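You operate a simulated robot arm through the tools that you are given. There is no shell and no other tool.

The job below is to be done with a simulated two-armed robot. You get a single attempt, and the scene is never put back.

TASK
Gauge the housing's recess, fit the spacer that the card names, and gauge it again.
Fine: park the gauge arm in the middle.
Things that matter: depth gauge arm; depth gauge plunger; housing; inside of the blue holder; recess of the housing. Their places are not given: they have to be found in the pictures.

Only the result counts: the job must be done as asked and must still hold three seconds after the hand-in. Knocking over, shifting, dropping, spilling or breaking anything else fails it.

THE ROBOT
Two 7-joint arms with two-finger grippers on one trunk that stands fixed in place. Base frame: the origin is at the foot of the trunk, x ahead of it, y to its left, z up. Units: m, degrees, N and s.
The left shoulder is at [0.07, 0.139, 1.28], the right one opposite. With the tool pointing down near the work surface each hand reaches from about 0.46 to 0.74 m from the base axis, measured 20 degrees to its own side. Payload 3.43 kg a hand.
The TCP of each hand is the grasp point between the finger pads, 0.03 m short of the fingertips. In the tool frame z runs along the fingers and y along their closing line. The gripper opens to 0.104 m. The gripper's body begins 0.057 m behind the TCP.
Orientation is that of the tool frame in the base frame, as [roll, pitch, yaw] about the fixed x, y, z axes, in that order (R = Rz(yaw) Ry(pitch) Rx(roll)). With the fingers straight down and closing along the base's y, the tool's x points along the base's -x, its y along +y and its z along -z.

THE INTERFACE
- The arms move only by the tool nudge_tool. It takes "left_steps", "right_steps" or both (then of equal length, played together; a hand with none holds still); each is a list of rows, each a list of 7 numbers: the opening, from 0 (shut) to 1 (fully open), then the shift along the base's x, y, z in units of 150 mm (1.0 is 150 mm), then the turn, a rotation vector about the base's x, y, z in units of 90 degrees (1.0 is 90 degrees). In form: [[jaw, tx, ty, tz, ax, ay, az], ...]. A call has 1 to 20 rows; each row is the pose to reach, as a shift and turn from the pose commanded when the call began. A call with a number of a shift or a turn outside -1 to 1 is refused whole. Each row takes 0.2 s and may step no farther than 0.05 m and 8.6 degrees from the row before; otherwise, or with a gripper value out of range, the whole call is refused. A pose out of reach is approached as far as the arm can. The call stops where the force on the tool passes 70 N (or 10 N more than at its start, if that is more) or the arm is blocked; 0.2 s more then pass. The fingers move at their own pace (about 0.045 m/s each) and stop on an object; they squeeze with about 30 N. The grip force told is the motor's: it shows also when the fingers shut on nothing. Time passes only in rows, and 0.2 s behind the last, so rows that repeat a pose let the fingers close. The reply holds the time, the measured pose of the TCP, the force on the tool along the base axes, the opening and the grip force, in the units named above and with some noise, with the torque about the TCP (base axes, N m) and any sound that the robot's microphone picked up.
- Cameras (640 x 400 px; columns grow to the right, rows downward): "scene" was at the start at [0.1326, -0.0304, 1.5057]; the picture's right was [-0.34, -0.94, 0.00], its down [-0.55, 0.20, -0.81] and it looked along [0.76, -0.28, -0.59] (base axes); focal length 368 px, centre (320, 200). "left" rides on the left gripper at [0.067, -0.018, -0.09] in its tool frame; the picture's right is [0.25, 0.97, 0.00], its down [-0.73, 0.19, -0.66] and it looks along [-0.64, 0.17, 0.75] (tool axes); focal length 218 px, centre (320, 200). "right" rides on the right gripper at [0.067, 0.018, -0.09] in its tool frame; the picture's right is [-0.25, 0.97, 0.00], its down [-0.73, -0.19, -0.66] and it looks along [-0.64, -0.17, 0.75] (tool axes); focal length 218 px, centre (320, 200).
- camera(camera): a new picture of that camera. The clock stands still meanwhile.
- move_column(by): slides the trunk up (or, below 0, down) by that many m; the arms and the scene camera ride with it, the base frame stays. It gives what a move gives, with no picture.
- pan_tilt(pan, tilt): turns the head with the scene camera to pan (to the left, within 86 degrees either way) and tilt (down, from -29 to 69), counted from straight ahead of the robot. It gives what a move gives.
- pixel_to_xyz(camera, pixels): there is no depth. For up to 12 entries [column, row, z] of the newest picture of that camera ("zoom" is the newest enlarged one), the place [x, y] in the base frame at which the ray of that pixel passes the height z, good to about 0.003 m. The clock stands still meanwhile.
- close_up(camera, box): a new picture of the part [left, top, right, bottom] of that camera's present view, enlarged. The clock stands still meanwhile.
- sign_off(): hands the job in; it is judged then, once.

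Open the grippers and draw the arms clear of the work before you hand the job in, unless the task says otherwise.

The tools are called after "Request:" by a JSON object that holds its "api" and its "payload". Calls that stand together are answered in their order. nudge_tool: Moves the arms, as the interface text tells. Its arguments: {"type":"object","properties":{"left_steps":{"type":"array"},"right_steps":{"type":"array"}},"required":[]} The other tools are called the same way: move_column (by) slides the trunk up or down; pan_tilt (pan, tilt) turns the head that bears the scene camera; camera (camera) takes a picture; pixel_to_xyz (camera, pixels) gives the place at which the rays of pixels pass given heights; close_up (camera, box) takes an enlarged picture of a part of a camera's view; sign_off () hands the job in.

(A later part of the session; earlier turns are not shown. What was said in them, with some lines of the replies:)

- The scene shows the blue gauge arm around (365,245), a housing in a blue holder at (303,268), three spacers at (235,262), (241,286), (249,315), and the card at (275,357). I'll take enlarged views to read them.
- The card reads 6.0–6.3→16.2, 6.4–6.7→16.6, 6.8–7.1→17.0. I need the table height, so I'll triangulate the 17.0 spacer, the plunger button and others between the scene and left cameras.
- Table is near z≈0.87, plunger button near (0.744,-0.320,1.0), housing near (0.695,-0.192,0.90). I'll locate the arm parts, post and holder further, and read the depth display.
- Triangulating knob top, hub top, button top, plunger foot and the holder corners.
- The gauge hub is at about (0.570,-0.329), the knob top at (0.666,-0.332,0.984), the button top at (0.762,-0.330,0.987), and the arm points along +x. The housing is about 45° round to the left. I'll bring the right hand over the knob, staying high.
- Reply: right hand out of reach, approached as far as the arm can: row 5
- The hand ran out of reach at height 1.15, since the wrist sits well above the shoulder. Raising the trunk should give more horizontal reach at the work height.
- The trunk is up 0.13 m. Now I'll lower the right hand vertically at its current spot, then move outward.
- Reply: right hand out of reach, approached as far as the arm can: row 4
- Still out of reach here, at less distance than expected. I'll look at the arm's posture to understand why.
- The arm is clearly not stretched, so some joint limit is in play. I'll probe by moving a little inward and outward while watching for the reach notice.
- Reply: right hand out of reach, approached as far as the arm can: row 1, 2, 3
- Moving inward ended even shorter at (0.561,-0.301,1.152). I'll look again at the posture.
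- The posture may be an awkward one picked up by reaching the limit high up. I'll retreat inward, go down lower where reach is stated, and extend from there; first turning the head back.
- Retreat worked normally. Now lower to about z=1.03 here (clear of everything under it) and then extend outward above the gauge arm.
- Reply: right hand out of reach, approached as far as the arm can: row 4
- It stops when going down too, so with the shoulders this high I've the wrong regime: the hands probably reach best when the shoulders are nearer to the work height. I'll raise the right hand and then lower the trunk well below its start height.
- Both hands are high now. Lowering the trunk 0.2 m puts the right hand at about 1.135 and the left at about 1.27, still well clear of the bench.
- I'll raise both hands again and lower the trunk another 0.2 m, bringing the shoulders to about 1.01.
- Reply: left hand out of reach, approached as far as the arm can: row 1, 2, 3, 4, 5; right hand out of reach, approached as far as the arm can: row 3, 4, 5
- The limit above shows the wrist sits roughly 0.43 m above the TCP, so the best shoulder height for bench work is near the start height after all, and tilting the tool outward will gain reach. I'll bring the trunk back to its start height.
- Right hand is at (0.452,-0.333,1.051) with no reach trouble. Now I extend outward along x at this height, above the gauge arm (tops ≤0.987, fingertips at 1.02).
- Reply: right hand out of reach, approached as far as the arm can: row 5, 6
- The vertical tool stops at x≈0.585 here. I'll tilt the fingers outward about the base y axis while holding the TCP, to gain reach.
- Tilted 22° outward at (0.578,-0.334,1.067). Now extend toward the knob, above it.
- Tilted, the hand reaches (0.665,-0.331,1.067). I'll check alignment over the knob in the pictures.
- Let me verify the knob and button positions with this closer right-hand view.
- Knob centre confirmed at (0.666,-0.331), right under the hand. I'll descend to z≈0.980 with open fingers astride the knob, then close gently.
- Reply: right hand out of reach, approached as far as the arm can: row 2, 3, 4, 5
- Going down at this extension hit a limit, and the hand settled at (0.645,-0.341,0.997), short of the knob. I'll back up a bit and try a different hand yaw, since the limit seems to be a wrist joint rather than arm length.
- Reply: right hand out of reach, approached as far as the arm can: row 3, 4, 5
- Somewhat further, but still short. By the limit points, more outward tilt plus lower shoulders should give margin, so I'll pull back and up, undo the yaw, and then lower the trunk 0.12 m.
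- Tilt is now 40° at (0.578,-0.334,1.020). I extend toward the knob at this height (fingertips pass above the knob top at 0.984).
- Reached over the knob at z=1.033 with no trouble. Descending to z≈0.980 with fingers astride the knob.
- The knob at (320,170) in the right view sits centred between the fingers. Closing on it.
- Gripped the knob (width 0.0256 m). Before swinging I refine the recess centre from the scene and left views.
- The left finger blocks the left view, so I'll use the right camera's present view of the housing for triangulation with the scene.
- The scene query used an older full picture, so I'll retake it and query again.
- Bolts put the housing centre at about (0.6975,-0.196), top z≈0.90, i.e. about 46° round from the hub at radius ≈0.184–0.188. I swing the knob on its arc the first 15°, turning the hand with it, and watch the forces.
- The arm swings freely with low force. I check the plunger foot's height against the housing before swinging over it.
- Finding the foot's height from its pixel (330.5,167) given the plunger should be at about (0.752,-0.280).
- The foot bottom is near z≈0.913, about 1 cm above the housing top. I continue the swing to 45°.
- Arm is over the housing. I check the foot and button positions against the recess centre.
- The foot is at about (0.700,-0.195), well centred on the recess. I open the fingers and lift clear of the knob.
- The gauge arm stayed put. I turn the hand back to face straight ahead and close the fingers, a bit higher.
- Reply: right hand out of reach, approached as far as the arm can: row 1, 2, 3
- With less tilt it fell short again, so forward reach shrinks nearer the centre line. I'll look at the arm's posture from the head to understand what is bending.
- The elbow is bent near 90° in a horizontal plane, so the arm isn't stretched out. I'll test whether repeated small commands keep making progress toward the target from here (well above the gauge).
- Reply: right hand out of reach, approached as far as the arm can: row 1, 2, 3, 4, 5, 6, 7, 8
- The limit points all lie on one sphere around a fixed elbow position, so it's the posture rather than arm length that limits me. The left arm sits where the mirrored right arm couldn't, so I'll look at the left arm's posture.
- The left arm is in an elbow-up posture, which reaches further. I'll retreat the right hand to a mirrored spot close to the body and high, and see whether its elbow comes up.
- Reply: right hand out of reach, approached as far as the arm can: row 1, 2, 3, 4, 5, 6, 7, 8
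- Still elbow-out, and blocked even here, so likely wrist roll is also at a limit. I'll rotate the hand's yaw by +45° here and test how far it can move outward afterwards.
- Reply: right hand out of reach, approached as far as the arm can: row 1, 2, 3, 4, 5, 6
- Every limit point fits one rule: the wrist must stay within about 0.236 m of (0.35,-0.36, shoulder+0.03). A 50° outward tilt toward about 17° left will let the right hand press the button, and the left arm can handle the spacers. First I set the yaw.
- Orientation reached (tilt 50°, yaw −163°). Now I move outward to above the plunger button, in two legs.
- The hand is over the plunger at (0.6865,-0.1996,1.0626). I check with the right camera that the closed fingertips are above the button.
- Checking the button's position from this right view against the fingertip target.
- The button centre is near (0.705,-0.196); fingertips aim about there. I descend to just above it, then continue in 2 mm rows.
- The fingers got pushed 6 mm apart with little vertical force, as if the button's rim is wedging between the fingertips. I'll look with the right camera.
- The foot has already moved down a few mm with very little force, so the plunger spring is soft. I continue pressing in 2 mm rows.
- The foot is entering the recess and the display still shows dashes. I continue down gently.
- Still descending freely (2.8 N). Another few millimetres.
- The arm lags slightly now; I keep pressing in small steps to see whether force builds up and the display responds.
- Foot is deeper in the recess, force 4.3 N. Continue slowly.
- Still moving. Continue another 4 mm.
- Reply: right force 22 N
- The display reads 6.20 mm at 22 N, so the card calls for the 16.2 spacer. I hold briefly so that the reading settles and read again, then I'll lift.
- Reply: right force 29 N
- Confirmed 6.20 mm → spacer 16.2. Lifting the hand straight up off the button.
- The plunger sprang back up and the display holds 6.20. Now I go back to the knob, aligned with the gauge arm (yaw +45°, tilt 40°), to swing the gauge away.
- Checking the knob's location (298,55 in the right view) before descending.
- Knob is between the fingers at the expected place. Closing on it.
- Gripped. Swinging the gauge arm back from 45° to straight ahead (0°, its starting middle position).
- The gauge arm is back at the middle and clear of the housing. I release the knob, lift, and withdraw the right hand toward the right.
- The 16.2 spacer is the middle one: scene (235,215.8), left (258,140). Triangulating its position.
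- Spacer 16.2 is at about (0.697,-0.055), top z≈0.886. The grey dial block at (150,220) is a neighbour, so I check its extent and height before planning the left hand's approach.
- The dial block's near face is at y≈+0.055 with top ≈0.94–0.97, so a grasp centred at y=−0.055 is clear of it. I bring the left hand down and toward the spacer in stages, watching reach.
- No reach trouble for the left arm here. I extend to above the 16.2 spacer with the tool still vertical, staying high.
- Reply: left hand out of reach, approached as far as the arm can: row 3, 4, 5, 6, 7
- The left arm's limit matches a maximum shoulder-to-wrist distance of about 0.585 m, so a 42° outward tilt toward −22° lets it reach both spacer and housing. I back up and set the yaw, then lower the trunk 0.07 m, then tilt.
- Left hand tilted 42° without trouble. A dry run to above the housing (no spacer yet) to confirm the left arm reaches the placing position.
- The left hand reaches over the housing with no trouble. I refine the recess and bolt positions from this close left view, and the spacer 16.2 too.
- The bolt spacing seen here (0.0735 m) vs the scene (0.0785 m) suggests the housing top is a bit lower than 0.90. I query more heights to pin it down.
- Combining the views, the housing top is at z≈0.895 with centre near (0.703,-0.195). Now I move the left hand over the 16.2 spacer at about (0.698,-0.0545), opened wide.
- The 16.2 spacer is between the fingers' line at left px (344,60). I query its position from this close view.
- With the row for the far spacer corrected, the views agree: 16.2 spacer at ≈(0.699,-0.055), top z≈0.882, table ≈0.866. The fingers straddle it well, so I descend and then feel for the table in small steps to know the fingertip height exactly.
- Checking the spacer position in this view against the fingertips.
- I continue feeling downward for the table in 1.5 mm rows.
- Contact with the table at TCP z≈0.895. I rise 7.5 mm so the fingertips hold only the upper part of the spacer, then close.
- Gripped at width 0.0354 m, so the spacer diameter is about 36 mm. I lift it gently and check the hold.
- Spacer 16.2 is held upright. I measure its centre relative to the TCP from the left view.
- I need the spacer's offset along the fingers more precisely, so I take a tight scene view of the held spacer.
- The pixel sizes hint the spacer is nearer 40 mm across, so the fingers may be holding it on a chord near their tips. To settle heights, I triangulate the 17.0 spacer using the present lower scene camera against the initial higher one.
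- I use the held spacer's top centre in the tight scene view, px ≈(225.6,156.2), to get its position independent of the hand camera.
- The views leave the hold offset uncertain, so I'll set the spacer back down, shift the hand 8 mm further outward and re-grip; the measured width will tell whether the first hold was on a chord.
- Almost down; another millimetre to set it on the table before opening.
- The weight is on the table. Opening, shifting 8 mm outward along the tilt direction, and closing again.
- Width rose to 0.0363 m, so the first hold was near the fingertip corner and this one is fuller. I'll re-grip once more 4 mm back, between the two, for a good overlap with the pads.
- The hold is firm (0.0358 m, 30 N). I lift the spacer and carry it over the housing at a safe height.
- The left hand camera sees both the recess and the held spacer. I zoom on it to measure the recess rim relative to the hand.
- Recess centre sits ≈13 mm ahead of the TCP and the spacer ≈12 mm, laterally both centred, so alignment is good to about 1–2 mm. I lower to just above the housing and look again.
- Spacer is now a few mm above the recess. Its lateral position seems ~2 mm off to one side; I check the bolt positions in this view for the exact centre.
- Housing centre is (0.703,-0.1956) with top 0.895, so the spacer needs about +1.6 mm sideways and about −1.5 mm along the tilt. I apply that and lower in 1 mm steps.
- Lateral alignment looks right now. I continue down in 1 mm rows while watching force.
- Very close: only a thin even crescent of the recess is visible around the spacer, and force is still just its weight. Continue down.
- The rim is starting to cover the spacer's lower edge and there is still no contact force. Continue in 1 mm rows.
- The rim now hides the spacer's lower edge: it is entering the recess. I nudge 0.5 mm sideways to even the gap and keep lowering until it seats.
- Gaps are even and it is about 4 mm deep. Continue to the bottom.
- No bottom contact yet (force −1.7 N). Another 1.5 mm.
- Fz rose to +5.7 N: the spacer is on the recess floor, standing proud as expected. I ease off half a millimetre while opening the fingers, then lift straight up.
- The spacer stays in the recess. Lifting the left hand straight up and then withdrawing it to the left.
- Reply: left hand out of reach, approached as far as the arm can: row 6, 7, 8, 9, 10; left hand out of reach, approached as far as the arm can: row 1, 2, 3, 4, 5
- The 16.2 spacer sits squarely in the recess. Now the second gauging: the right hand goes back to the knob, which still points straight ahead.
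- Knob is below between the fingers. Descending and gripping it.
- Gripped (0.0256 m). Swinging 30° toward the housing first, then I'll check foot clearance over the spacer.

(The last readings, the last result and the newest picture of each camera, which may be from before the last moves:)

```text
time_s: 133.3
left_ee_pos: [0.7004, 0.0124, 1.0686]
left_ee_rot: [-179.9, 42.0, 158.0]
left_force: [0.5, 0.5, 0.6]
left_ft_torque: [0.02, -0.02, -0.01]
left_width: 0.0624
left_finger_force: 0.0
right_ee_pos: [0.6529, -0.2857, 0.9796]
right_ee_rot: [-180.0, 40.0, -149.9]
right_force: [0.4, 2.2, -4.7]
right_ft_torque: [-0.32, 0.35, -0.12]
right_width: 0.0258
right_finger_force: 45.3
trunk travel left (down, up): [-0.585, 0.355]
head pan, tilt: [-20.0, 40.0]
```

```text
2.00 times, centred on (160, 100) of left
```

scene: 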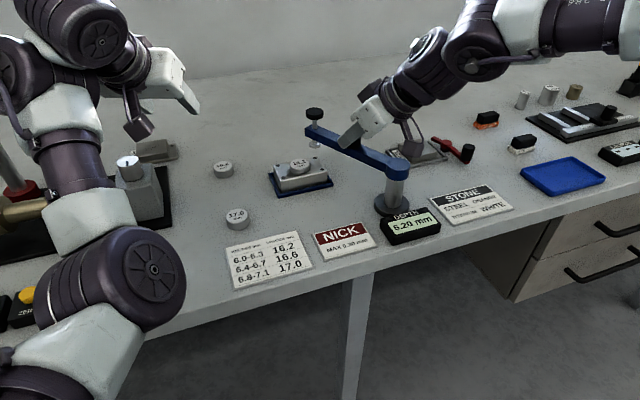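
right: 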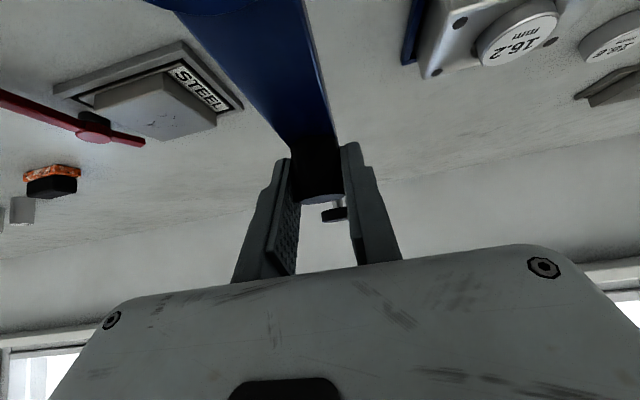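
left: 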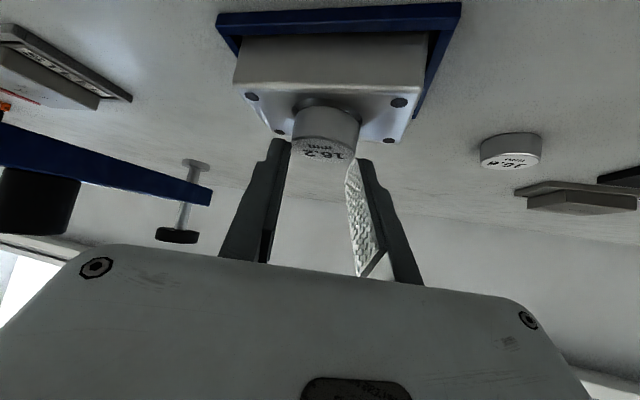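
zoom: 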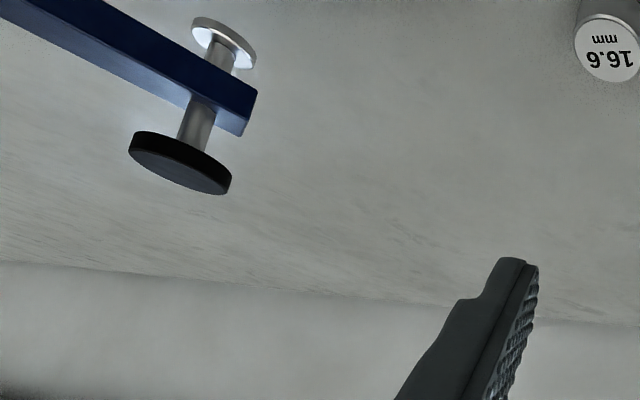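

Checking foot height versus spacer top height using their known plan positions ((0.733,-0.236) and (0.703,-0.196)).

Request:
{"api": "pixel_to_xyz", "payload": {"camera": "scene", "pixels": [[314.7, 146.6, 0.905], [314.7, 146.6, 0.91], [314.7, 146.6, 0.915], [314.7, 146.6, 0.92], [299.6, 162.3, 0.9], [299.6, 162.3, 0.905], [299.6, 162.3, 0.91], [299.6, 162.3, 0.915]]}}

```text
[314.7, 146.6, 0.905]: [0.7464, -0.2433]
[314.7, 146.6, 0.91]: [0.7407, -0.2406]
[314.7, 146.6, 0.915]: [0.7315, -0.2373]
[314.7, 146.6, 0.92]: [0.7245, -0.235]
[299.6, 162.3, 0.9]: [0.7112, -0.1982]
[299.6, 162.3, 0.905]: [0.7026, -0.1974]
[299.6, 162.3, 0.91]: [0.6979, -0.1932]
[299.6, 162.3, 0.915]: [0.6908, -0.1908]
```

About 9 mm clearance between foot and spacer. Completing the swing to 45°.

Request:
{"api": "nudge_tool", "payload": {"right_steps": [[0, -0.0298, 0.0469, 0, 0, 0, 0.0556], [0, -0.0637, 0.0909, 0, 0, 0, 0.1111], [0, -0.1012, 0.1319, 0, 0, 0, 0.1667], [0, -0.1012, 0.1319, 0, 0, 0, 0.1667]]}}

Request:
{"api": "camera", "payload": {"camera": "scene"}}

Request:
{"api": "close_up", "payload": {"camera": "scene", "box": [250, 90, 370, 200]}}

```text
time_s: 134.3
left_ee_pos: [0.7011, 0.0134, 1.0676]
left_ee_rot: [-179.8, 42.0, 157.9]
left_force: [0.5, -0.6, 0.5]
left_ft_torque: [0.0, -0.01, 0.01]
left_width: 0.0623
left_finger_force: 0.1
right_ee_pos: [0.6386, -0.2644, 0.9801]
right_ee_rot: [180.0, 40.2, -134.9]
right_force: [1.1, 5.9, -6.4]
right_ft_torque: [-0.39, -0.41, -0.06]
right_width: 0.0258
right_finger_force: 44.8
trunk travel left (down, up): [-0.585, 0.355]
head pan, tilt: [-20.0, 40.0]
```

```text
taken
```

scene: 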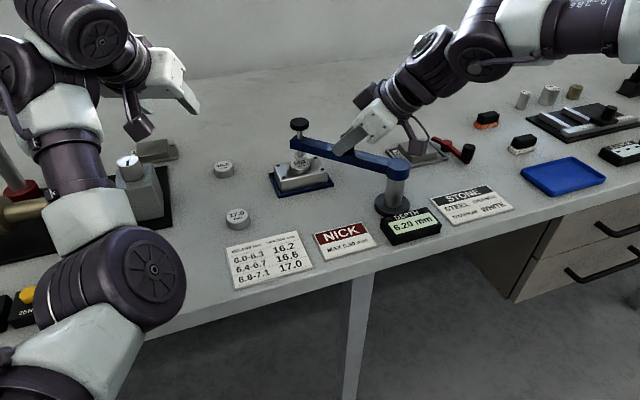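

```text
3.64 times, centred on (310, 145) of scene
```

zoom: 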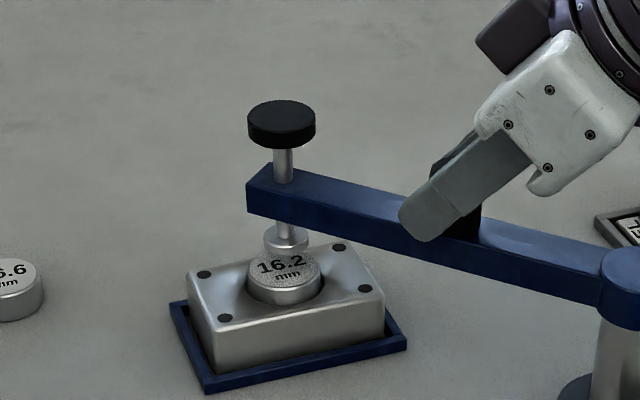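

The foot is above the spacer's centre. Releasing the knob and lifting clear.

Request:
{"api": "nudge_tool", "payload": {"right_steps": [[0.6, 0, 0, 0, 0, 0, 0], [0.6, 0, 0, 0, 0, 0, 0], [0.6, 0, 0, 0, 0, 0, 0], [0.6, 0, 0, 0, 0, 0, 0], [0.6, 0, 0, 0.1, 0, 0, 0], [0.6, 0, 0, 0.25, 0, 0, 0], [0.6, 0, 0, 0.4, 0, 0, 0], [0.6, 0, 0, 0.55, 0, 0, 0], [0.6, 0, 0, 0.65, 0, 0, 0], [0.6, 0, 0, 0.65, 0, 0, 0]]}}

Request:
{"api": "camera", "payload": {"camera": "scene"}}

```text
time_s: 136.5
left_ee_pos: [0.6999, 0.0119, 1.0684]
left_ee_rot: [180.0, 42.0, 158.0]
left_force: [0.3, -0.2, -0.2]
left_ft_torque: [-0.02, 0.0, -0.02]
left_width: 0.0623
left_finger_force: 0.0
right_ee_pos: [0.638, -0.265, 1.0784]
right_ee_rot: [179.9, 40.0, -135.0]
right_force: [-0.2, -0.1, 0.6]
right_ft_torque: [0.04, 0.0, -0.02]
right_width: 0.0624
right_finger_force: 0.1
trunk travel left (down, up): [-0.585, 0.355]
head pan, tilt: [-20.0, 40.0]
```

```text
taken
```

scene: 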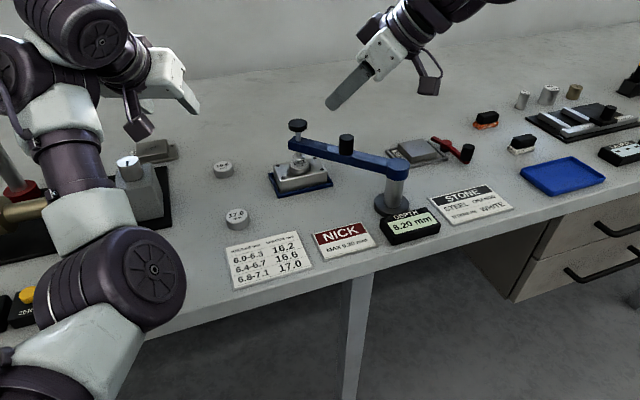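

Closing the fingers and turning the hand to the pressing orientation (yaw −163°, tilt 50°).

Request:
{"api": "nudge_tool", "payload": {"right_steps": [[0.3, 0, 0, 0, 0, 0, -0.08], [0, 0, 0, 0, 0, 0, -0.16], [0, 0, 0, 0, 0, 0, -0.24], [0, 0, 0, 0, 0, 0, -0.311], [0, 0, 0, 0, 0, 0, -0.311], [0, 0, 0, 0, 0, 0, -0.311]]}}

Request:
{"api": "nudge_tool", "payload": {"right_steps": [[0, 0, 0, 0, 0.0162, -0.0531, 0], [0, 0, 0, 0, 0.0324, -0.1062, 0], [0, 0.12, 0.16, 0, 0.0324, -0.1062, 0], [0, 0.24, 0.32, -0.05, 0.0324, -0.1062, 0], [0, 0.34, 0.45, -0.12, 0.0324, -0.1062, 0], [0, 0.34, 0.457, -0.12, 0.0324, -0.1062, 0]]}}

Request:
{"api": "camera", "payload": {"camera": "right"}}

Request:
{"api": "camera", "payload": {"camera": "scene"}}

```text
time_s: 137.9
left_ee_pos: [0.7, 0.0124, 1.0674]
left_ee_rot: [179.9, 41.9, 158.0]
left_force: [-0.2, -0.2, 0.3]
left_ft_torque: [-0.02, 0.02, 0.01]
left_width: 0.0624
left_finger_force: 0.0
right_ee_pos: [0.6362, -0.2654, 1.0783]
right_ee_rot: [-180.0, 40.1, -163.0]
right_force: [-0.2, 0.5, 0.0]
right_ft_torque: [0.03, 0.02, -0.02]
right_width: 0.0
right_finger_force: 30.1
trunk travel left (down, up): [-0.585, 0.355]
head pan, tilt: [-20.0, 40.0]
```

```text
time_s: 139.3
left_ee_pos: [0.6999, 0.0122, 1.0695]
left_ee_rot: [-180.0, 42.0, 158.1]
left_force: [-0.2, -0.5, -0.5]
left_ft_torque: [0.0, -0.01, 0.01]
left_width: 0.0623
left_finger_force: 0.1
right_ee_pos: [0.6856, -0.1971, 1.06]
right_ee_rot: [180.0, 50.2, -162.9]
right_force: [-0.4, -0.5, 0.4]
right_ft_torque: [-0.02, -0.03, 0.0]
right_width: 0.0
right_finger_force: 30.0
trunk travel left (down, up): [-0.585, 0.355]
head pan, tilt: [-20.0, 40.0]
```

```text
taken
```

right: 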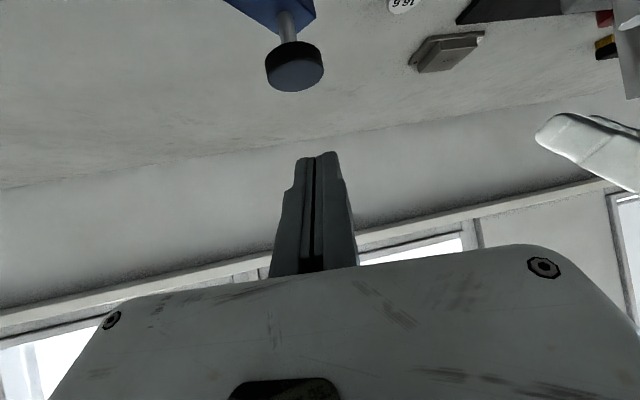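

```text
taken
```

scene: 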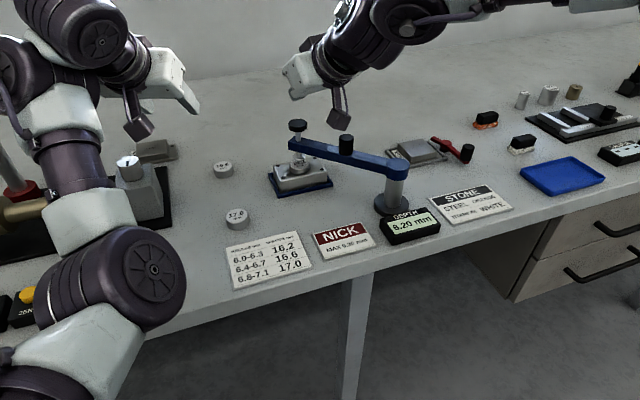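

Same geometry as before; button at (297,73). I shift slightly, descend to just above the button, and press in small rows; contact with the spacer should come near TCP z≈0.999.

Request:
{"api": "nudge_tool", "payload": {"right_steps": [[0, 0.02, 0.01, -0.1, 0, 0, 0], [0, 0.023, 0.01, -0.2, 0, 0, 0], [0, 0.023, 0.01, -0.267, 0, 0, 0], [0, 0.023, 0.01, -0.293, 0, 0, 0], [0, 0.023, 0.01, -0.32, 0, 0, 0], [0, 0.023, 0.01, -0.347, 0, 0, 0], [0, 0.023, 0.01, -0.373, 0, 0, 0], [0, 0.023, 0.01, -0.373, 0, 0, 0]]}}

Request:
{"api": "close_up", "payload": {"camera": "scene", "box": [250, 90, 370, 200]}}

Request:
{"api": "close_up", "payload": {"camera": "scene", "box": [370, 190, 460, 250]}}

```text
time_s: 141.1
left_ee_pos: [0.6991, 0.0128, 1.069]
left_ee_rot: [-180.0, 41.9, 158.0]
left_force: [0.9, -0.6, 0.8]
left_ft_torque: [0.02, -0.03, 0.01]
left_width: 0.0625
left_finger_force: 0.0
right_ee_pos: [0.6899, -0.1941, 1.0042]
right_ee_rot: [180.0, 50.2, -162.9]
right_force: [0.3, 0.4, 1.1]
right_ft_torque: [-0.01, -0.05, -0.04]
right_width: 0.006
right_finger_force: 34.5
trunk travel left (down, up): [-0.585, 0.355]
head pan, tilt: [-20.0, 40.0]
```

```text
3.64 times, centred on (310, 145) of scene
```

zoom: 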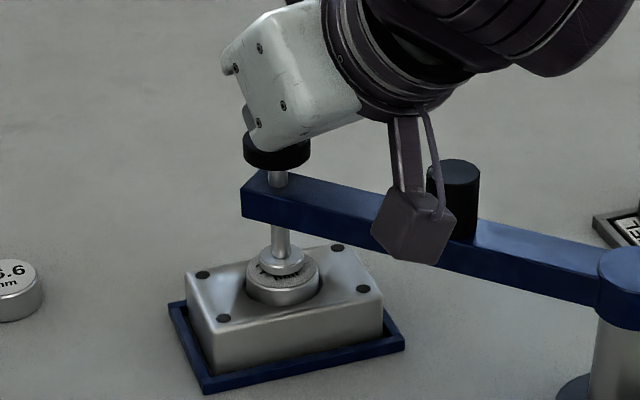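

```text
6.67 times, centred on (415, 220) of scene
```

zoom: 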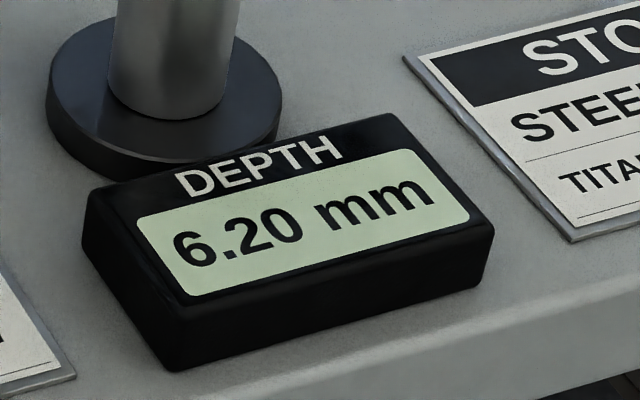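

The foot is at or just above the spacer top. Continue pressing with 1 mm rows until the force builds.

Request:
{"api": "nudge_tool", "payload": {"right_steps": [[0, 0, 0, -0.0067, 0, 0, 0], [0, 0, 0, -0.0133, 0, 0, 0], [0, 0, 0, -0.02, 0, 0, 0], [0, 0, 0, -0.02, 0, 0, 0]]}}

Request:
{"api": "close_up", "payload": {"camera": "scene", "box": [370, 190, 460, 250]}}

```text
time_s: 142.1
left_ee_pos: [0.6981, 0.012, 1.0678]
left_ee_rot: [180.0, 41.9, 158.0]
left_force: [0.1, -0.1, -0.3]
left_ft_torque: [0.0, 0.02, 0.01]
left_width: 0.0623
left_finger_force: 0.0
right_ee_pos: [0.6905, -0.1952, 1.0021]
right_ee_rot: [-180.0, 50.2, -163.0]
right_force: [-0.1, -1.1, 3.6]
right_ft_torque: [-0.01, -0.02, 0.04]
right_width: 0.0059
right_finger_force: 34.9
trunk travel left (down, up): [-0.585, 0.355]
head pan, tilt: [-20.0, 40.0]
```

```text
6.67 times, centred on (415, 220) of scene
```

zoom: 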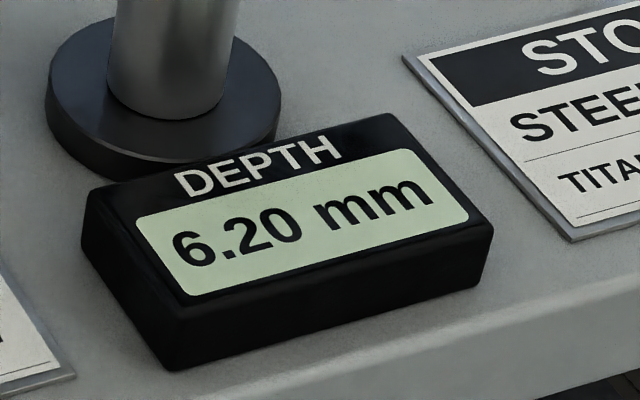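

Force is 3.6 N, not seated yet. Another 2–3 mm.

Request:
{"api": "nudge_tool", "payload": {"right_steps": [[0, 0, 0, -0.0067, 0, 0, 0], [0, 0, 0, -0.0133, 0, 0, 0], [0, 0, 0, -0.0133, 0, 0, 0]]}}

Request:
{"api": "close_up", "payload": {"camera": "scene", "box": [370, 190, 460, 250]}}

Request:
{"api": "close_up", "payload": {"camera": "scene", "box": [250, 90, 370, 200]}}

```text
time_s: 142.9
left_ee_pos: [0.6992, 0.0119, 1.0699]
left_ee_rot: [180.0, 42.1, 157.8]
left_force: [-0.1, -0.4, -0.1]
left_ft_torque: [0.0, 0.07, -0.02]
left_width: 0.0625
left_finger_force: 0.1
right_ee_pos: [0.692, -0.1936, 1.003]
right_ee_rot: [-179.9, 50.4, -162.9]
right_force: [0.9, -2.7, 12.9]
right_ft_torque: [-0.04, -0.13, -0.01]
right_width: 0.006
right_finger_force: 35.3
trunk travel left (down, up): [-0.585, 0.355]
head pan, tilt: [-20.0, 40.0]
```

```text
6.67 times, centred on (415, 220) of scene
```

zoom: 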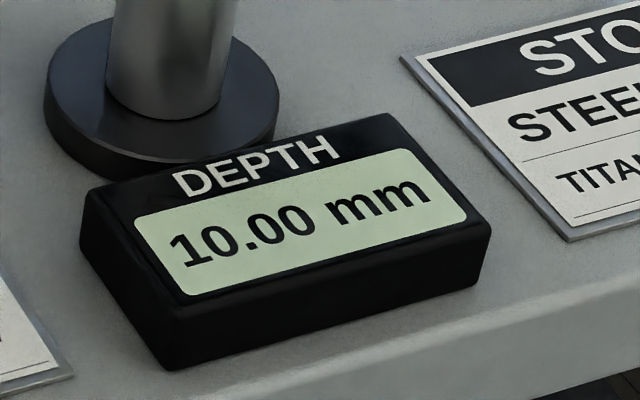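

```text
3.64 times, centred on (310, 145) of scene
```

zoom: 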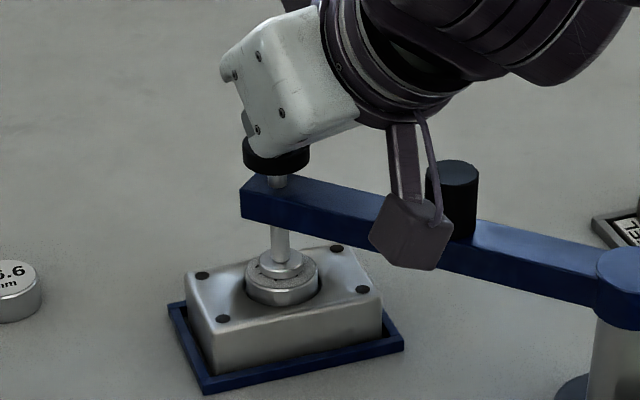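

The second gauging reads 10.00 mm, exactly the proud height expected (16.2 − 6.2). I hold briefly, then lift off the button.

Request:
{"api": "nudge_tool", "payload": {"right_steps": [[0, 0, 0, 0, 0, 0, 0], [0, 0, 0, 0, 0, 0, 0], [0, 0, 0, 0, 0, 0, 0]]}}

Request:
{"api": "nudge_tool", "payload": {"right_steps": [[0, 0, 0, 0.04, 0, 0, 0], [0, 0, 0, 0.08, 0, 0, 0], [0, 0, 0, 0.12, 0, 0, 0], [0, 0, 0, 0.16, 0, 0, 0], [0, 0, 0, 0.24, 0, 0, 0], [0, 0, 0, 0.34, 0, 0, 0], [0, 0, 0, 0.44, 0, 0, 0], [0, 0, 0, 0.44, 0, 0, 0]]}}

Request:
{"api": "camera", "payload": {"camera": "scene"}}

Request:
{"api": "close_up", "payload": {"camera": "scene", "box": [250, 90, 370, 200]}}

Request:
{"api": "close_up", "payload": {"camera": "scene", "box": [370, 190, 460, 250]}}

```text
time_s: 143.7
left_ee_pos: [0.6983, 0.0124, 1.0687]
left_ee_rot: [180.0, 42.1, 157.8]
left_force: [0.0, -0.4, 0.2]
left_ft_torque: [0.02, 0.02, 0.03]
left_width: 0.0622
left_finger_force: 0.0
right_ee_pos: [0.6907, -0.1954, 1.0009]
right_ee_rot: [-179.8, 50.4, -162.8]
right_force: [5.1, -3.4, 17.4]
right_ft_torque: [-0.03, -0.23, -0.01]
right_width: 0.0061
right_finger_force: 34.4
trunk travel left (down, up): [-0.585, 0.355]
head pan, tilt: [-20.0, 40.0]
```

```text
time_s: 145.5
left_ee_pos: [0.7004, 0.0127, 1.0691]
left_ee_rot: [-179.9, 42.0, 158.0]
left_force: [0.7, 0.9, -0.6]
left_ft_torque: [0.04, 0.0, 0.01]
left_width: 0.0621
left_finger_force: 0.0
right_ee_pos: [0.6916, -0.1972, 1.0657]
right_ee_rot: [180.0, 50.1, -162.9]
right_force: [0.0, -0.6, 0.6]
right_ft_torque: [-0.02, -0.02, -0.03]
right_width: 0.0
right_finger_force: 34.7
trunk travel left (down, up): [-0.585, 0.355]
head pan, tilt: [-20.0, 40.0]
```

```text
taken
```

scene: 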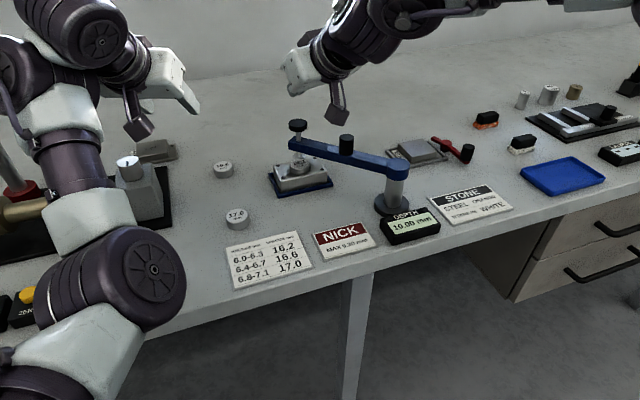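

```text
3.64 times, centred on (310, 145) of scene
```

zoom: 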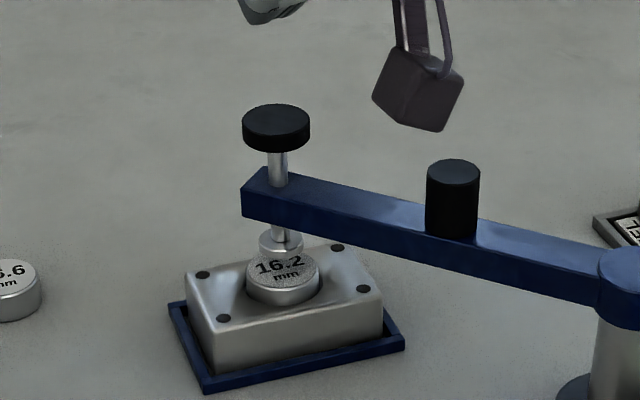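

```text
6.67 times, centred on (415, 220) of scene
```

zoom: 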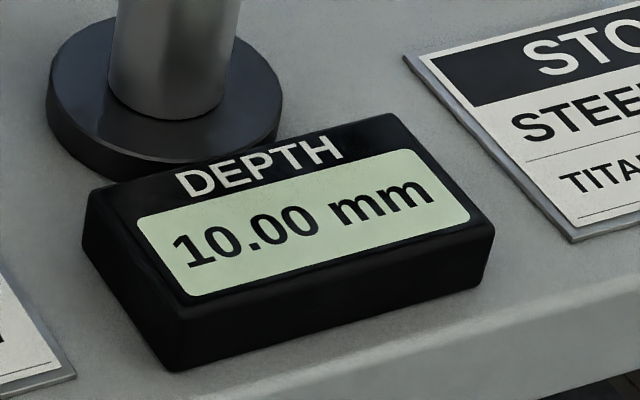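

Display holds 10.00 mm. Before parking I check where the steel block lies relative to the hub, to confirm what "the middle" is.

Request:
{"api": "pixel_to_xyz", "payload": {"camera": "scene", "pixels": [[418, 150, 0.88], [418, 150, 0.89], [397, 172, 0.955], [346, 138, 0.984]]}}

Request:
{"api": "close_up", "payload": {"camera": "scene", "box": [330, 110, 490, 220]}}

```text
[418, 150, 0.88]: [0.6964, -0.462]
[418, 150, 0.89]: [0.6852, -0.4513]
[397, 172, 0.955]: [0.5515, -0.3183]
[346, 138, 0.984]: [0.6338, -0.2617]
```

```text
3.64 times, centred on (410, 165) of scene
```

zoom: 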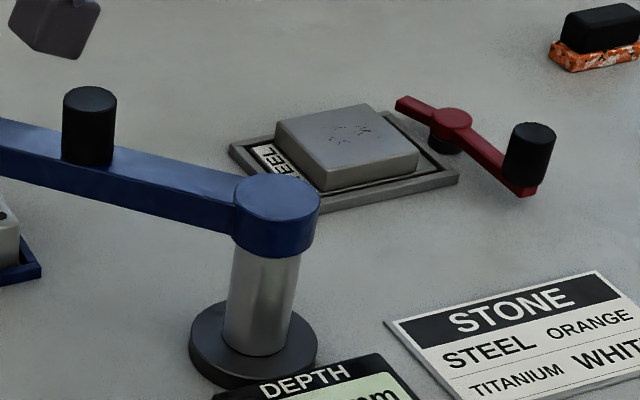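

The steel block's station is the mirror image at about −45°, so the middle is straight ahead (0°). I go back to the knob with the hand aligned to the gauge arm.

Request:
{"api": "nudge_tool", "payload": {"right_steps": [[0.3, -0.08, -0.1, 0.05, 0, 0, 0.08], [0.6, -0.16, -0.2, 0.08, 0, 0, 0.16], [0.6, -0.25, -0.31, 0.08, 0, 0, 0.24], [0.6, -0.357, -0.442, 0.08, 0, 0, 0.311], [0.6, -0.357, -0.442, 0.08, 0, 0, 0.311]]}}

Request:
{"api": "nudge_tool", "payload": {"right_steps": [[0.6, 0, 0, -0.03, -0.04, 0.04, 0], [0.6, 0, 0, -0.08, -0.0786, 0.0786, 0], [0.6, 0, 0, -0.08, -0.0786, 0.0786, 0]]}}

Request:
{"api": "camera", "payload": {"camera": "right"}}

```text
time_s: 146.7
left_ee_pos: [0.7002, 0.0131, 1.0676]
left_ee_rot: [-179.9, 41.9, 157.9]
left_force: [0.1, 1.1, -0.9]
left_ft_torque: [-0.03, 0.0, 0.04]
left_width: 0.0626
left_finger_force: 0.0
right_ee_pos: [0.6366, -0.2596, 1.0765]
right_ee_rot: [-179.9, 50.1, -134.7]
right_force: [0.6, 0.5, 0.5]
right_ft_torque: [0.01, 0.03, 0.01]
right_width: 0.0623
right_finger_force: 0.0
trunk travel left (down, up): [-0.585, 0.355]
head pan, tilt: [-20.0, 40.0]
```

```text
time_s: 147.5
left_ee_pos: [0.6992, 0.0121, 1.0687]
left_ee_rot: [-179.9, 42.1, 157.9]
left_force: [-0.1, 0.4, 0.1]
left_ft_torque: [0.02, 0.03, -0.02]
left_width: 0.0624
left_finger_force: 0.0
right_ee_pos: [0.6376, -0.261, 1.0651]
right_ee_rot: [-180.0, 40.1, -134.9]
right_force: [-0.5, -0.3, -1.2]
right_ft_torque: [-0.01, 0.03, 0.04]
right_width: 0.0622
right_finger_force: 0.0
trunk travel left (down, up): [-0.585, 0.355]
head pan, tilt: [-20.0, 40.0]
```

```text
taken
```

right: 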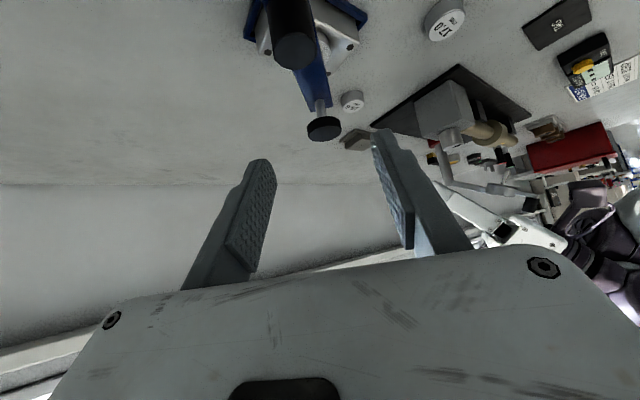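

The knob is in the same place between the fingers. Descending and gripping.

Request:
{"api": "nudge_tool", "payload": {"right_steps": [[0.6, 0, -0.01, -0.2, 0, 0, 0], [0.6, 0, -0.01, -0.35, 0, 0, 0], [0.6, 0, -0.01, -0.45, 0, 0, 0], [0.6, 0, -0.01, -0.557, 0, 0, 0], [0.6, 0, -0.01, -0.557, 0, 0, 0], [0.3, 0, -0.01, -0.557, 0, 0, 0], [0.1, 0, -0.01, -0.557, 0, 0, 0], [0, 0, -0.01, -0.557, 0, 0, 0], [0, 0, -0.01, -0.557, 0, 0, 0], [0, 0, -0.01, -0.557, 0, 0, 0]]}}

Request:
{"api": "camera", "payload": {"camera": "right"}}

```text
time_s: 149.7
left_ee_pos: [0.7002, 0.0129, 1.0694]
left_ee_rot: [-180.0, 42.0, 158.0]
left_force: [-0.7, -0.3, -0.1]
left_ft_torque: [0.01, 0.01, -0.02]
left_width: 0.0624
left_finger_force: 0.1
right_ee_pos: [0.639, -0.2625, 0.9812]
right_ee_rot: [180.0, 40.0, -135.0]
right_force: [-0.5, 2.0, -4.1]
right_ft_torque: [-0.13, -0.55, -0.14]
right_width: 0.0256
right_finger_force: 44.4
trunk travel left (down, up): [-0.585, 0.355]
head pan, tilt: [-20.0, 40.0]
```

```text
taken
```

right: 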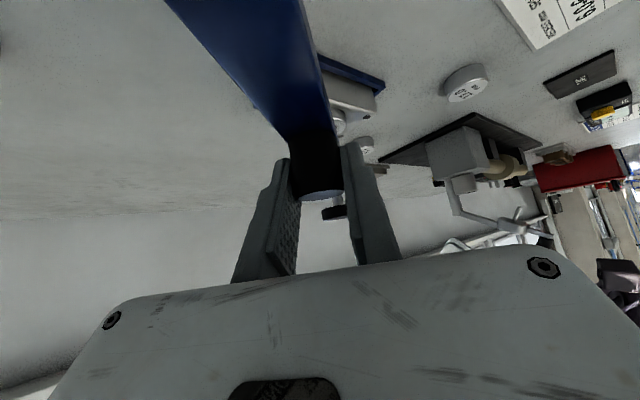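

Gripped. Swinging the gauge arm back through 45° to the middle.

Request:
{"api": "nudge_tool", "payload": {"right_steps": [[0, 0.0375, -0.0409, 0, 0, 0, -0.0556], [0, 0.0714, -0.085, 0, 0, 0, -0.1111], [0, 0.1012, -0.1319, 0, 0, 0, -0.1667], [0, 0.1268, -0.1811, 0, 0, 0, -0.2222], [0, 0.1481, -0.2325, 0, 0, 0, -0.2778], [0, 0.1648, -0.2854, 0, 0, 0, -0.3333], [0, 0.1768, -0.3397, 0, 0, 0, -0.3889], [0, 0.1841, -0.3947, 0, 0, 0, -0.4444], [0, 0.1865, -0.4502, 0, 0, 0, -0.5], [0, 0.1865, -0.4502, 0, 0, 0, -0.5]]}}

Request:
{"api": "camera", "payload": {"camera": "scene"}}

Request:
{"api": "camera", "payload": {"camera": "right"}}

```text
time_s: 151.9
left_ee_pos: [0.6999, 0.0116, 1.0682]
left_ee_rot: [-180.0, 42.0, 158.0]
left_force: [-0.5, -0.1, 0.7]
left_ft_torque: [0.0, -0.02, 0.0]
left_width: 0.0625
left_finger_force: 0.1
right_ee_pos: [0.6666, -0.3301, 0.9818]
right_ee_rot: [-180.0, 40.2, 179.9]
right_force: [9.0, -1.6, 6.3]
right_ft_torque: [0.24, 0.34, 0.18]
right_width: 0.0255
right_finger_force: 44.7
trunk travel left (down, up): [-0.585, 0.355]
head pan, tilt: [-20.0, 40.0]
```

```text
taken
```

scene: 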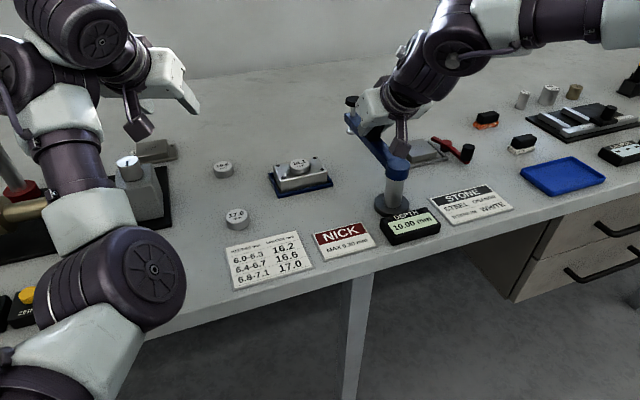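

```text
taken
```

right: 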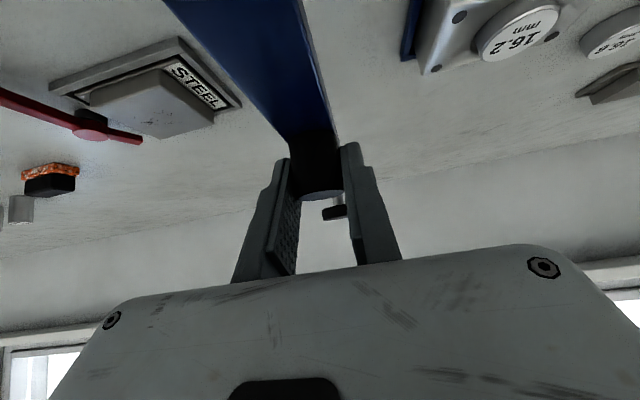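

The arm is at 0° again. Releasing the knob, lifting, and withdrawing the right hand back to the right.

Request:
{"api": "nudge_tool", "payload": {"right_steps": [[0.6, 0, 0, 0, 0, 0, 0], [0.6, 0, 0, 0, 0, 0, 0], [0.6, 0, 0, 0, 0, 0, 0], [0.6, 0, 0, 0, 0, 0, 0], [0.6, 0, 0, 0.1, 0, 0, 0], [0.6, 0, 0, 0.25, 0, 0, 0], [0.6, 0, 0, 0.45, 0, 0, 0], [0.6, 0, 0, 0.6, 0, 0, 0], [0.6, -0.2, -0.1, 0.7, 0, 0, 0], [0.6, -0.4, -0.2, 0.8, 0, 0, 0], [0.6, -0.6, -0.3, 0.8, 0, 0, 0], [0.8, -0.8, -0.4, 0.8, 0, 0, 0], [1, -0.8, -0.4, 0.8, 0, 0, 0], [1, -0.8, -0.4, 0.8, 0, 0, 0]]}}

Request:
{"api": "camera", "payload": {"camera": "scene"}}

Request:
{"api": "close_up", "payload": {"camera": "scene", "box": [260, 70, 460, 230]}}

```text
time_s: 154.9
left_ee_pos: [0.6995, 0.0127, 1.0681]
left_ee_rot: [179.9, 42.1, 157.9]
left_force: [-1.0, 0.0, 0.5]
left_ft_torque: [0.02, 0.0, -0.01]
left_width: 0.0624
left_finger_force: 0.1
right_ee_pos: [0.5462, -0.3898, 1.102]
right_ee_rot: [180.0, 40.3, -180.0]
right_force: [0.2, -0.2, -0.2]
right_ft_torque: [0.02, 0.0, 0.03]
right_width: 0.104
right_finger_force: 0.1
trunk travel left (down, up): [-0.585, 0.355]
head pan, tilt: [-20.0, 40.0]
```

```text
taken
```

scene: 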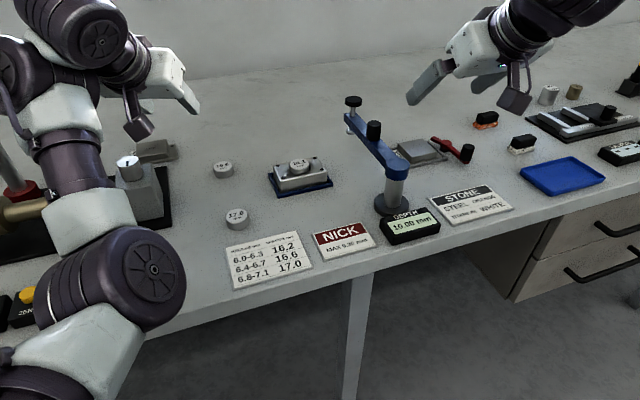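

```text
2.50 times, centred on (360, 150) of scene
```

zoom: 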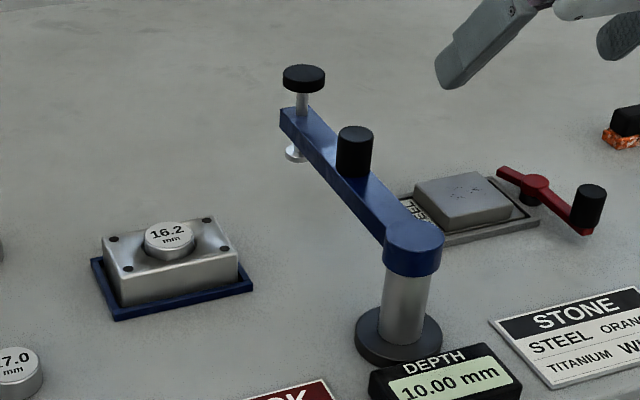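

I check the parked angle from the button, knob and hub positions.

Request:
{"api": "pixel_to_xyz", "payload": {"camera": "scene", "pixels": [[353.6, 98.8, 0.987], [374, 124, 0.984], [397.2, 165.2, 0.957], [301, 160, 0.905]]}}

Request:
{"api": "camera", "payload": {"camera": "right"}}

```text
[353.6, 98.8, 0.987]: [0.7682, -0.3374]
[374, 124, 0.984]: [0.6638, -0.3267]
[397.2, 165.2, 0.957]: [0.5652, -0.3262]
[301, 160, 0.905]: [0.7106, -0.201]
```

```text
taken
```

right: 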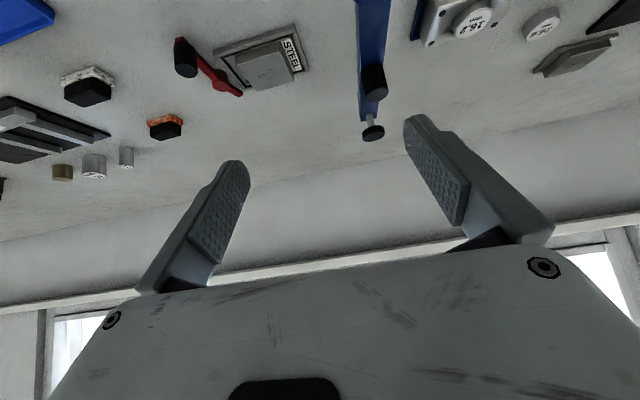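

The arm is parked at about 0°, the same as at the start. Now I draw the left hand clear: back to vertical, up, and away, fully opened.

Request:
{"api": "nudge_tool", "payload": {"left_steps": [[0.8, -0.15, 0.03, 0.15, 0.035, 0.0865, 0], [1, -0.32, 0.06, 0.3, 0.07, 0.173, 0], [1, -0.5, 0.1, 0.4, 0.105, 0.26, 0], [1, -0.68, 0.15, 0.4, 0.14, 0.346, 0], [1, -0.87, 0.2, 0.4, 0.1748, 0.4327, 0], [1, -0.87, 0.2, 0.4, 0.1748, 0.4327, 0]]}}

Request:
{"api": "nudge_tool", "payload": {"right_steps": [[1, -0.05, -0.02, 0.1, 0, 0.09, 0], [1, -0.1, -0.04, 0.2, 0, 0.18, 0], [1, -0.2, -0.06, 0.3, 0, 0.27, 0], [1, -0.3, -0.08, 0.4, 0, 0.36, 0], [1, -0.4, -0.1, 0.5, 0, 0.44, 0], [1, -0.5, -0.1, 0.5, 0, 0.44, 0], [1, -0.5, -0.1, 0.5, 0, 0.44, 0]]}}

Request:
{"api": "camera", "payload": {"camera": "scene"}}

```text
time_s: 156.3
left_ee_pos: [0.638, 0.0127, 1.1443]
left_ee_rot: [-180.0, -0.1, 157.9]
left_force: [-0.2, -0.7, 0.4]
left_ft_torque: [-0.01, -0.02, -0.01]
left_width: 0.1041
left_finger_force: 0.1
left hand out of reach, approached as far as the arm can: row 1, 2, 3, 4, 5, 6
right_ee_pos: [0.5457, -0.3915, 1.0998]
right_ee_rot: [179.9, 40.1, 180.0]
right_force: [-0.1, -0.2, 0.4]
right_ft_torque: [0.02, 0.02, 0.02]
right_width: 0.1043
right_finger_force: 0.1
trunk travel left (down, up): [-0.585, 0.355]
head pan, tilt: [-20.0, 40.0]
```

```text
time_s: 157.9
left_ee_pos: [0.6383, 0.0142, 1.1434]
left_ee_rot: [180.0, 0.0, 158.1]
left_force: [0.7, -0.5, 0.7]
left_ft_torque: [0.02, -0.03, 0.0]
left_width: 0.1037
left_finger_force: 0.2
right_ee_pos: [0.4468, -0.4047, 1.1298]
right_ee_rot: [179.9, 0.7, 179.9]
right_force: [-0.1, 0.5, -0.9]
right_ft_torque: [0.03, 0.02, -0.02]
right_width: 0.104
right_finger_force: 0.0
right hand out of reach, approached as far as the arm can: row 4, 5, 6, 7
trunk travel left (down, up): [-0.585, 0.355]
head pan, tilt: [-20.0, 40.0]
```

```text
taken
```

scene: 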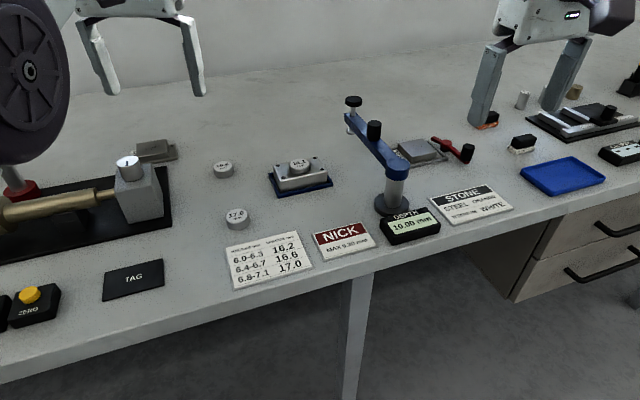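

Both hands are open, vertical and clear. I raise the trunk a little for extra clearance and take a final look.

Request:
{"api": "move_column", "payload": {"by": 0.12}}

Request:
{"api": "camera", "payload": {"camera": "scene"}}

Request:
{"api": "close_up", "payload": {"camera": "scene", "box": [210, 150, 470, 320]}}

Request:
{"api": "camera", "payload": {"camera": "right"}}

```text
time_s: 159.4
left_ee_pos: [0.6396, 0.0137, 1.2632]
left_ee_rot: [180.0, 0.0, 158.0]
left_force: [0.8, 0.0, -0.1]
left_ft_torque: [0.01, 0.01, 0.0]
left_width: 0.1037
left_finger_force: 0.0
right_ee_pos: [0.4463, -0.4045, 1.2506]
right_ee_rot: [179.9, 0.7, 179.9]
right_force: [-0.3, 0.7, -0.3]
right_ft_torque: [0.0, -0.01, -0.02]
right_width: 0.1039
right_finger_force: 0.0
trunk travel left (down, up): [-0.705, 0.235]
head pan, tilt: [-20.0, 40.0]
```

```text
taken
```

scene: 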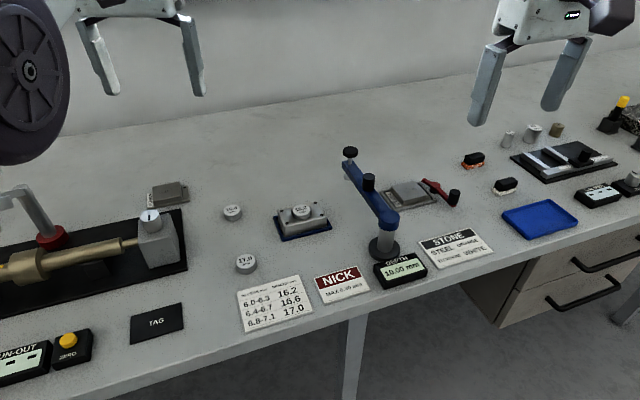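

```text
2.35 times, centred on (340, 235) of scene
```

zoom: 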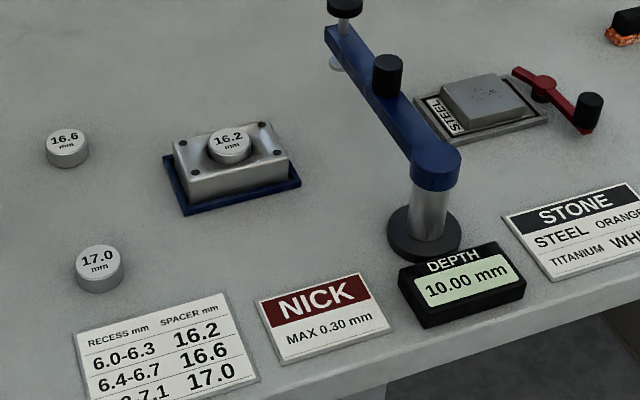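

```text
taken
```

right: 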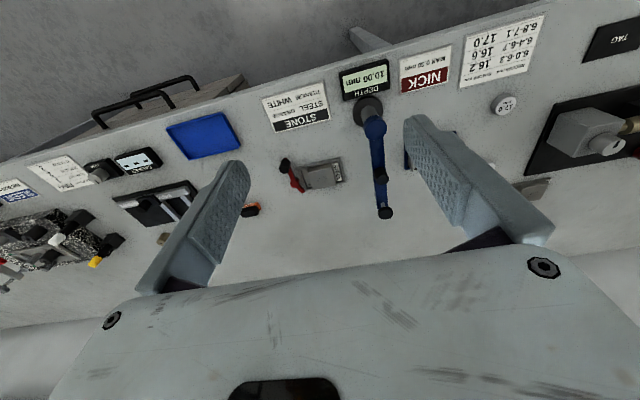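

The final view matches the earlier picture taken from this same camera pose: button (350,152), knob (369,181), hub (388,215), so the gauge arm is back in the middle. The 16.2 spacer is seated, the housing is in its blue holder, and the display holds 10.00 mm. Both hands are open and clear, so I hand the job in.

Request:
{"api": "sign_off", "payload": {}}

```text
The job is handed in.
```

I finished and handed in the job. No verdict came back beyond "handed in", so I can't say whether it passed.

- **First gauging:** the recess read 6.20 mm, and the card gives the 16.2 spacer for 6.0–6.3 mm.
- **Spacer:** the 16.2 spacer is seated in the recess, and the housing is still in its blue holder.
- **Second gauging:** the gauge read 10.00 mm, which is how far the spacer should stand proud (16.2 − 6.2), and the display still showed it at the end.
- **Gauge arm:** it points straight ahead, as it did at the start. I took that as "the middle" because the housing lies about 45° to its left and the steel block about 45° to its right.

Both grippers are open and clear of the bench. In the last pictures nothing else had shifted or fallen.
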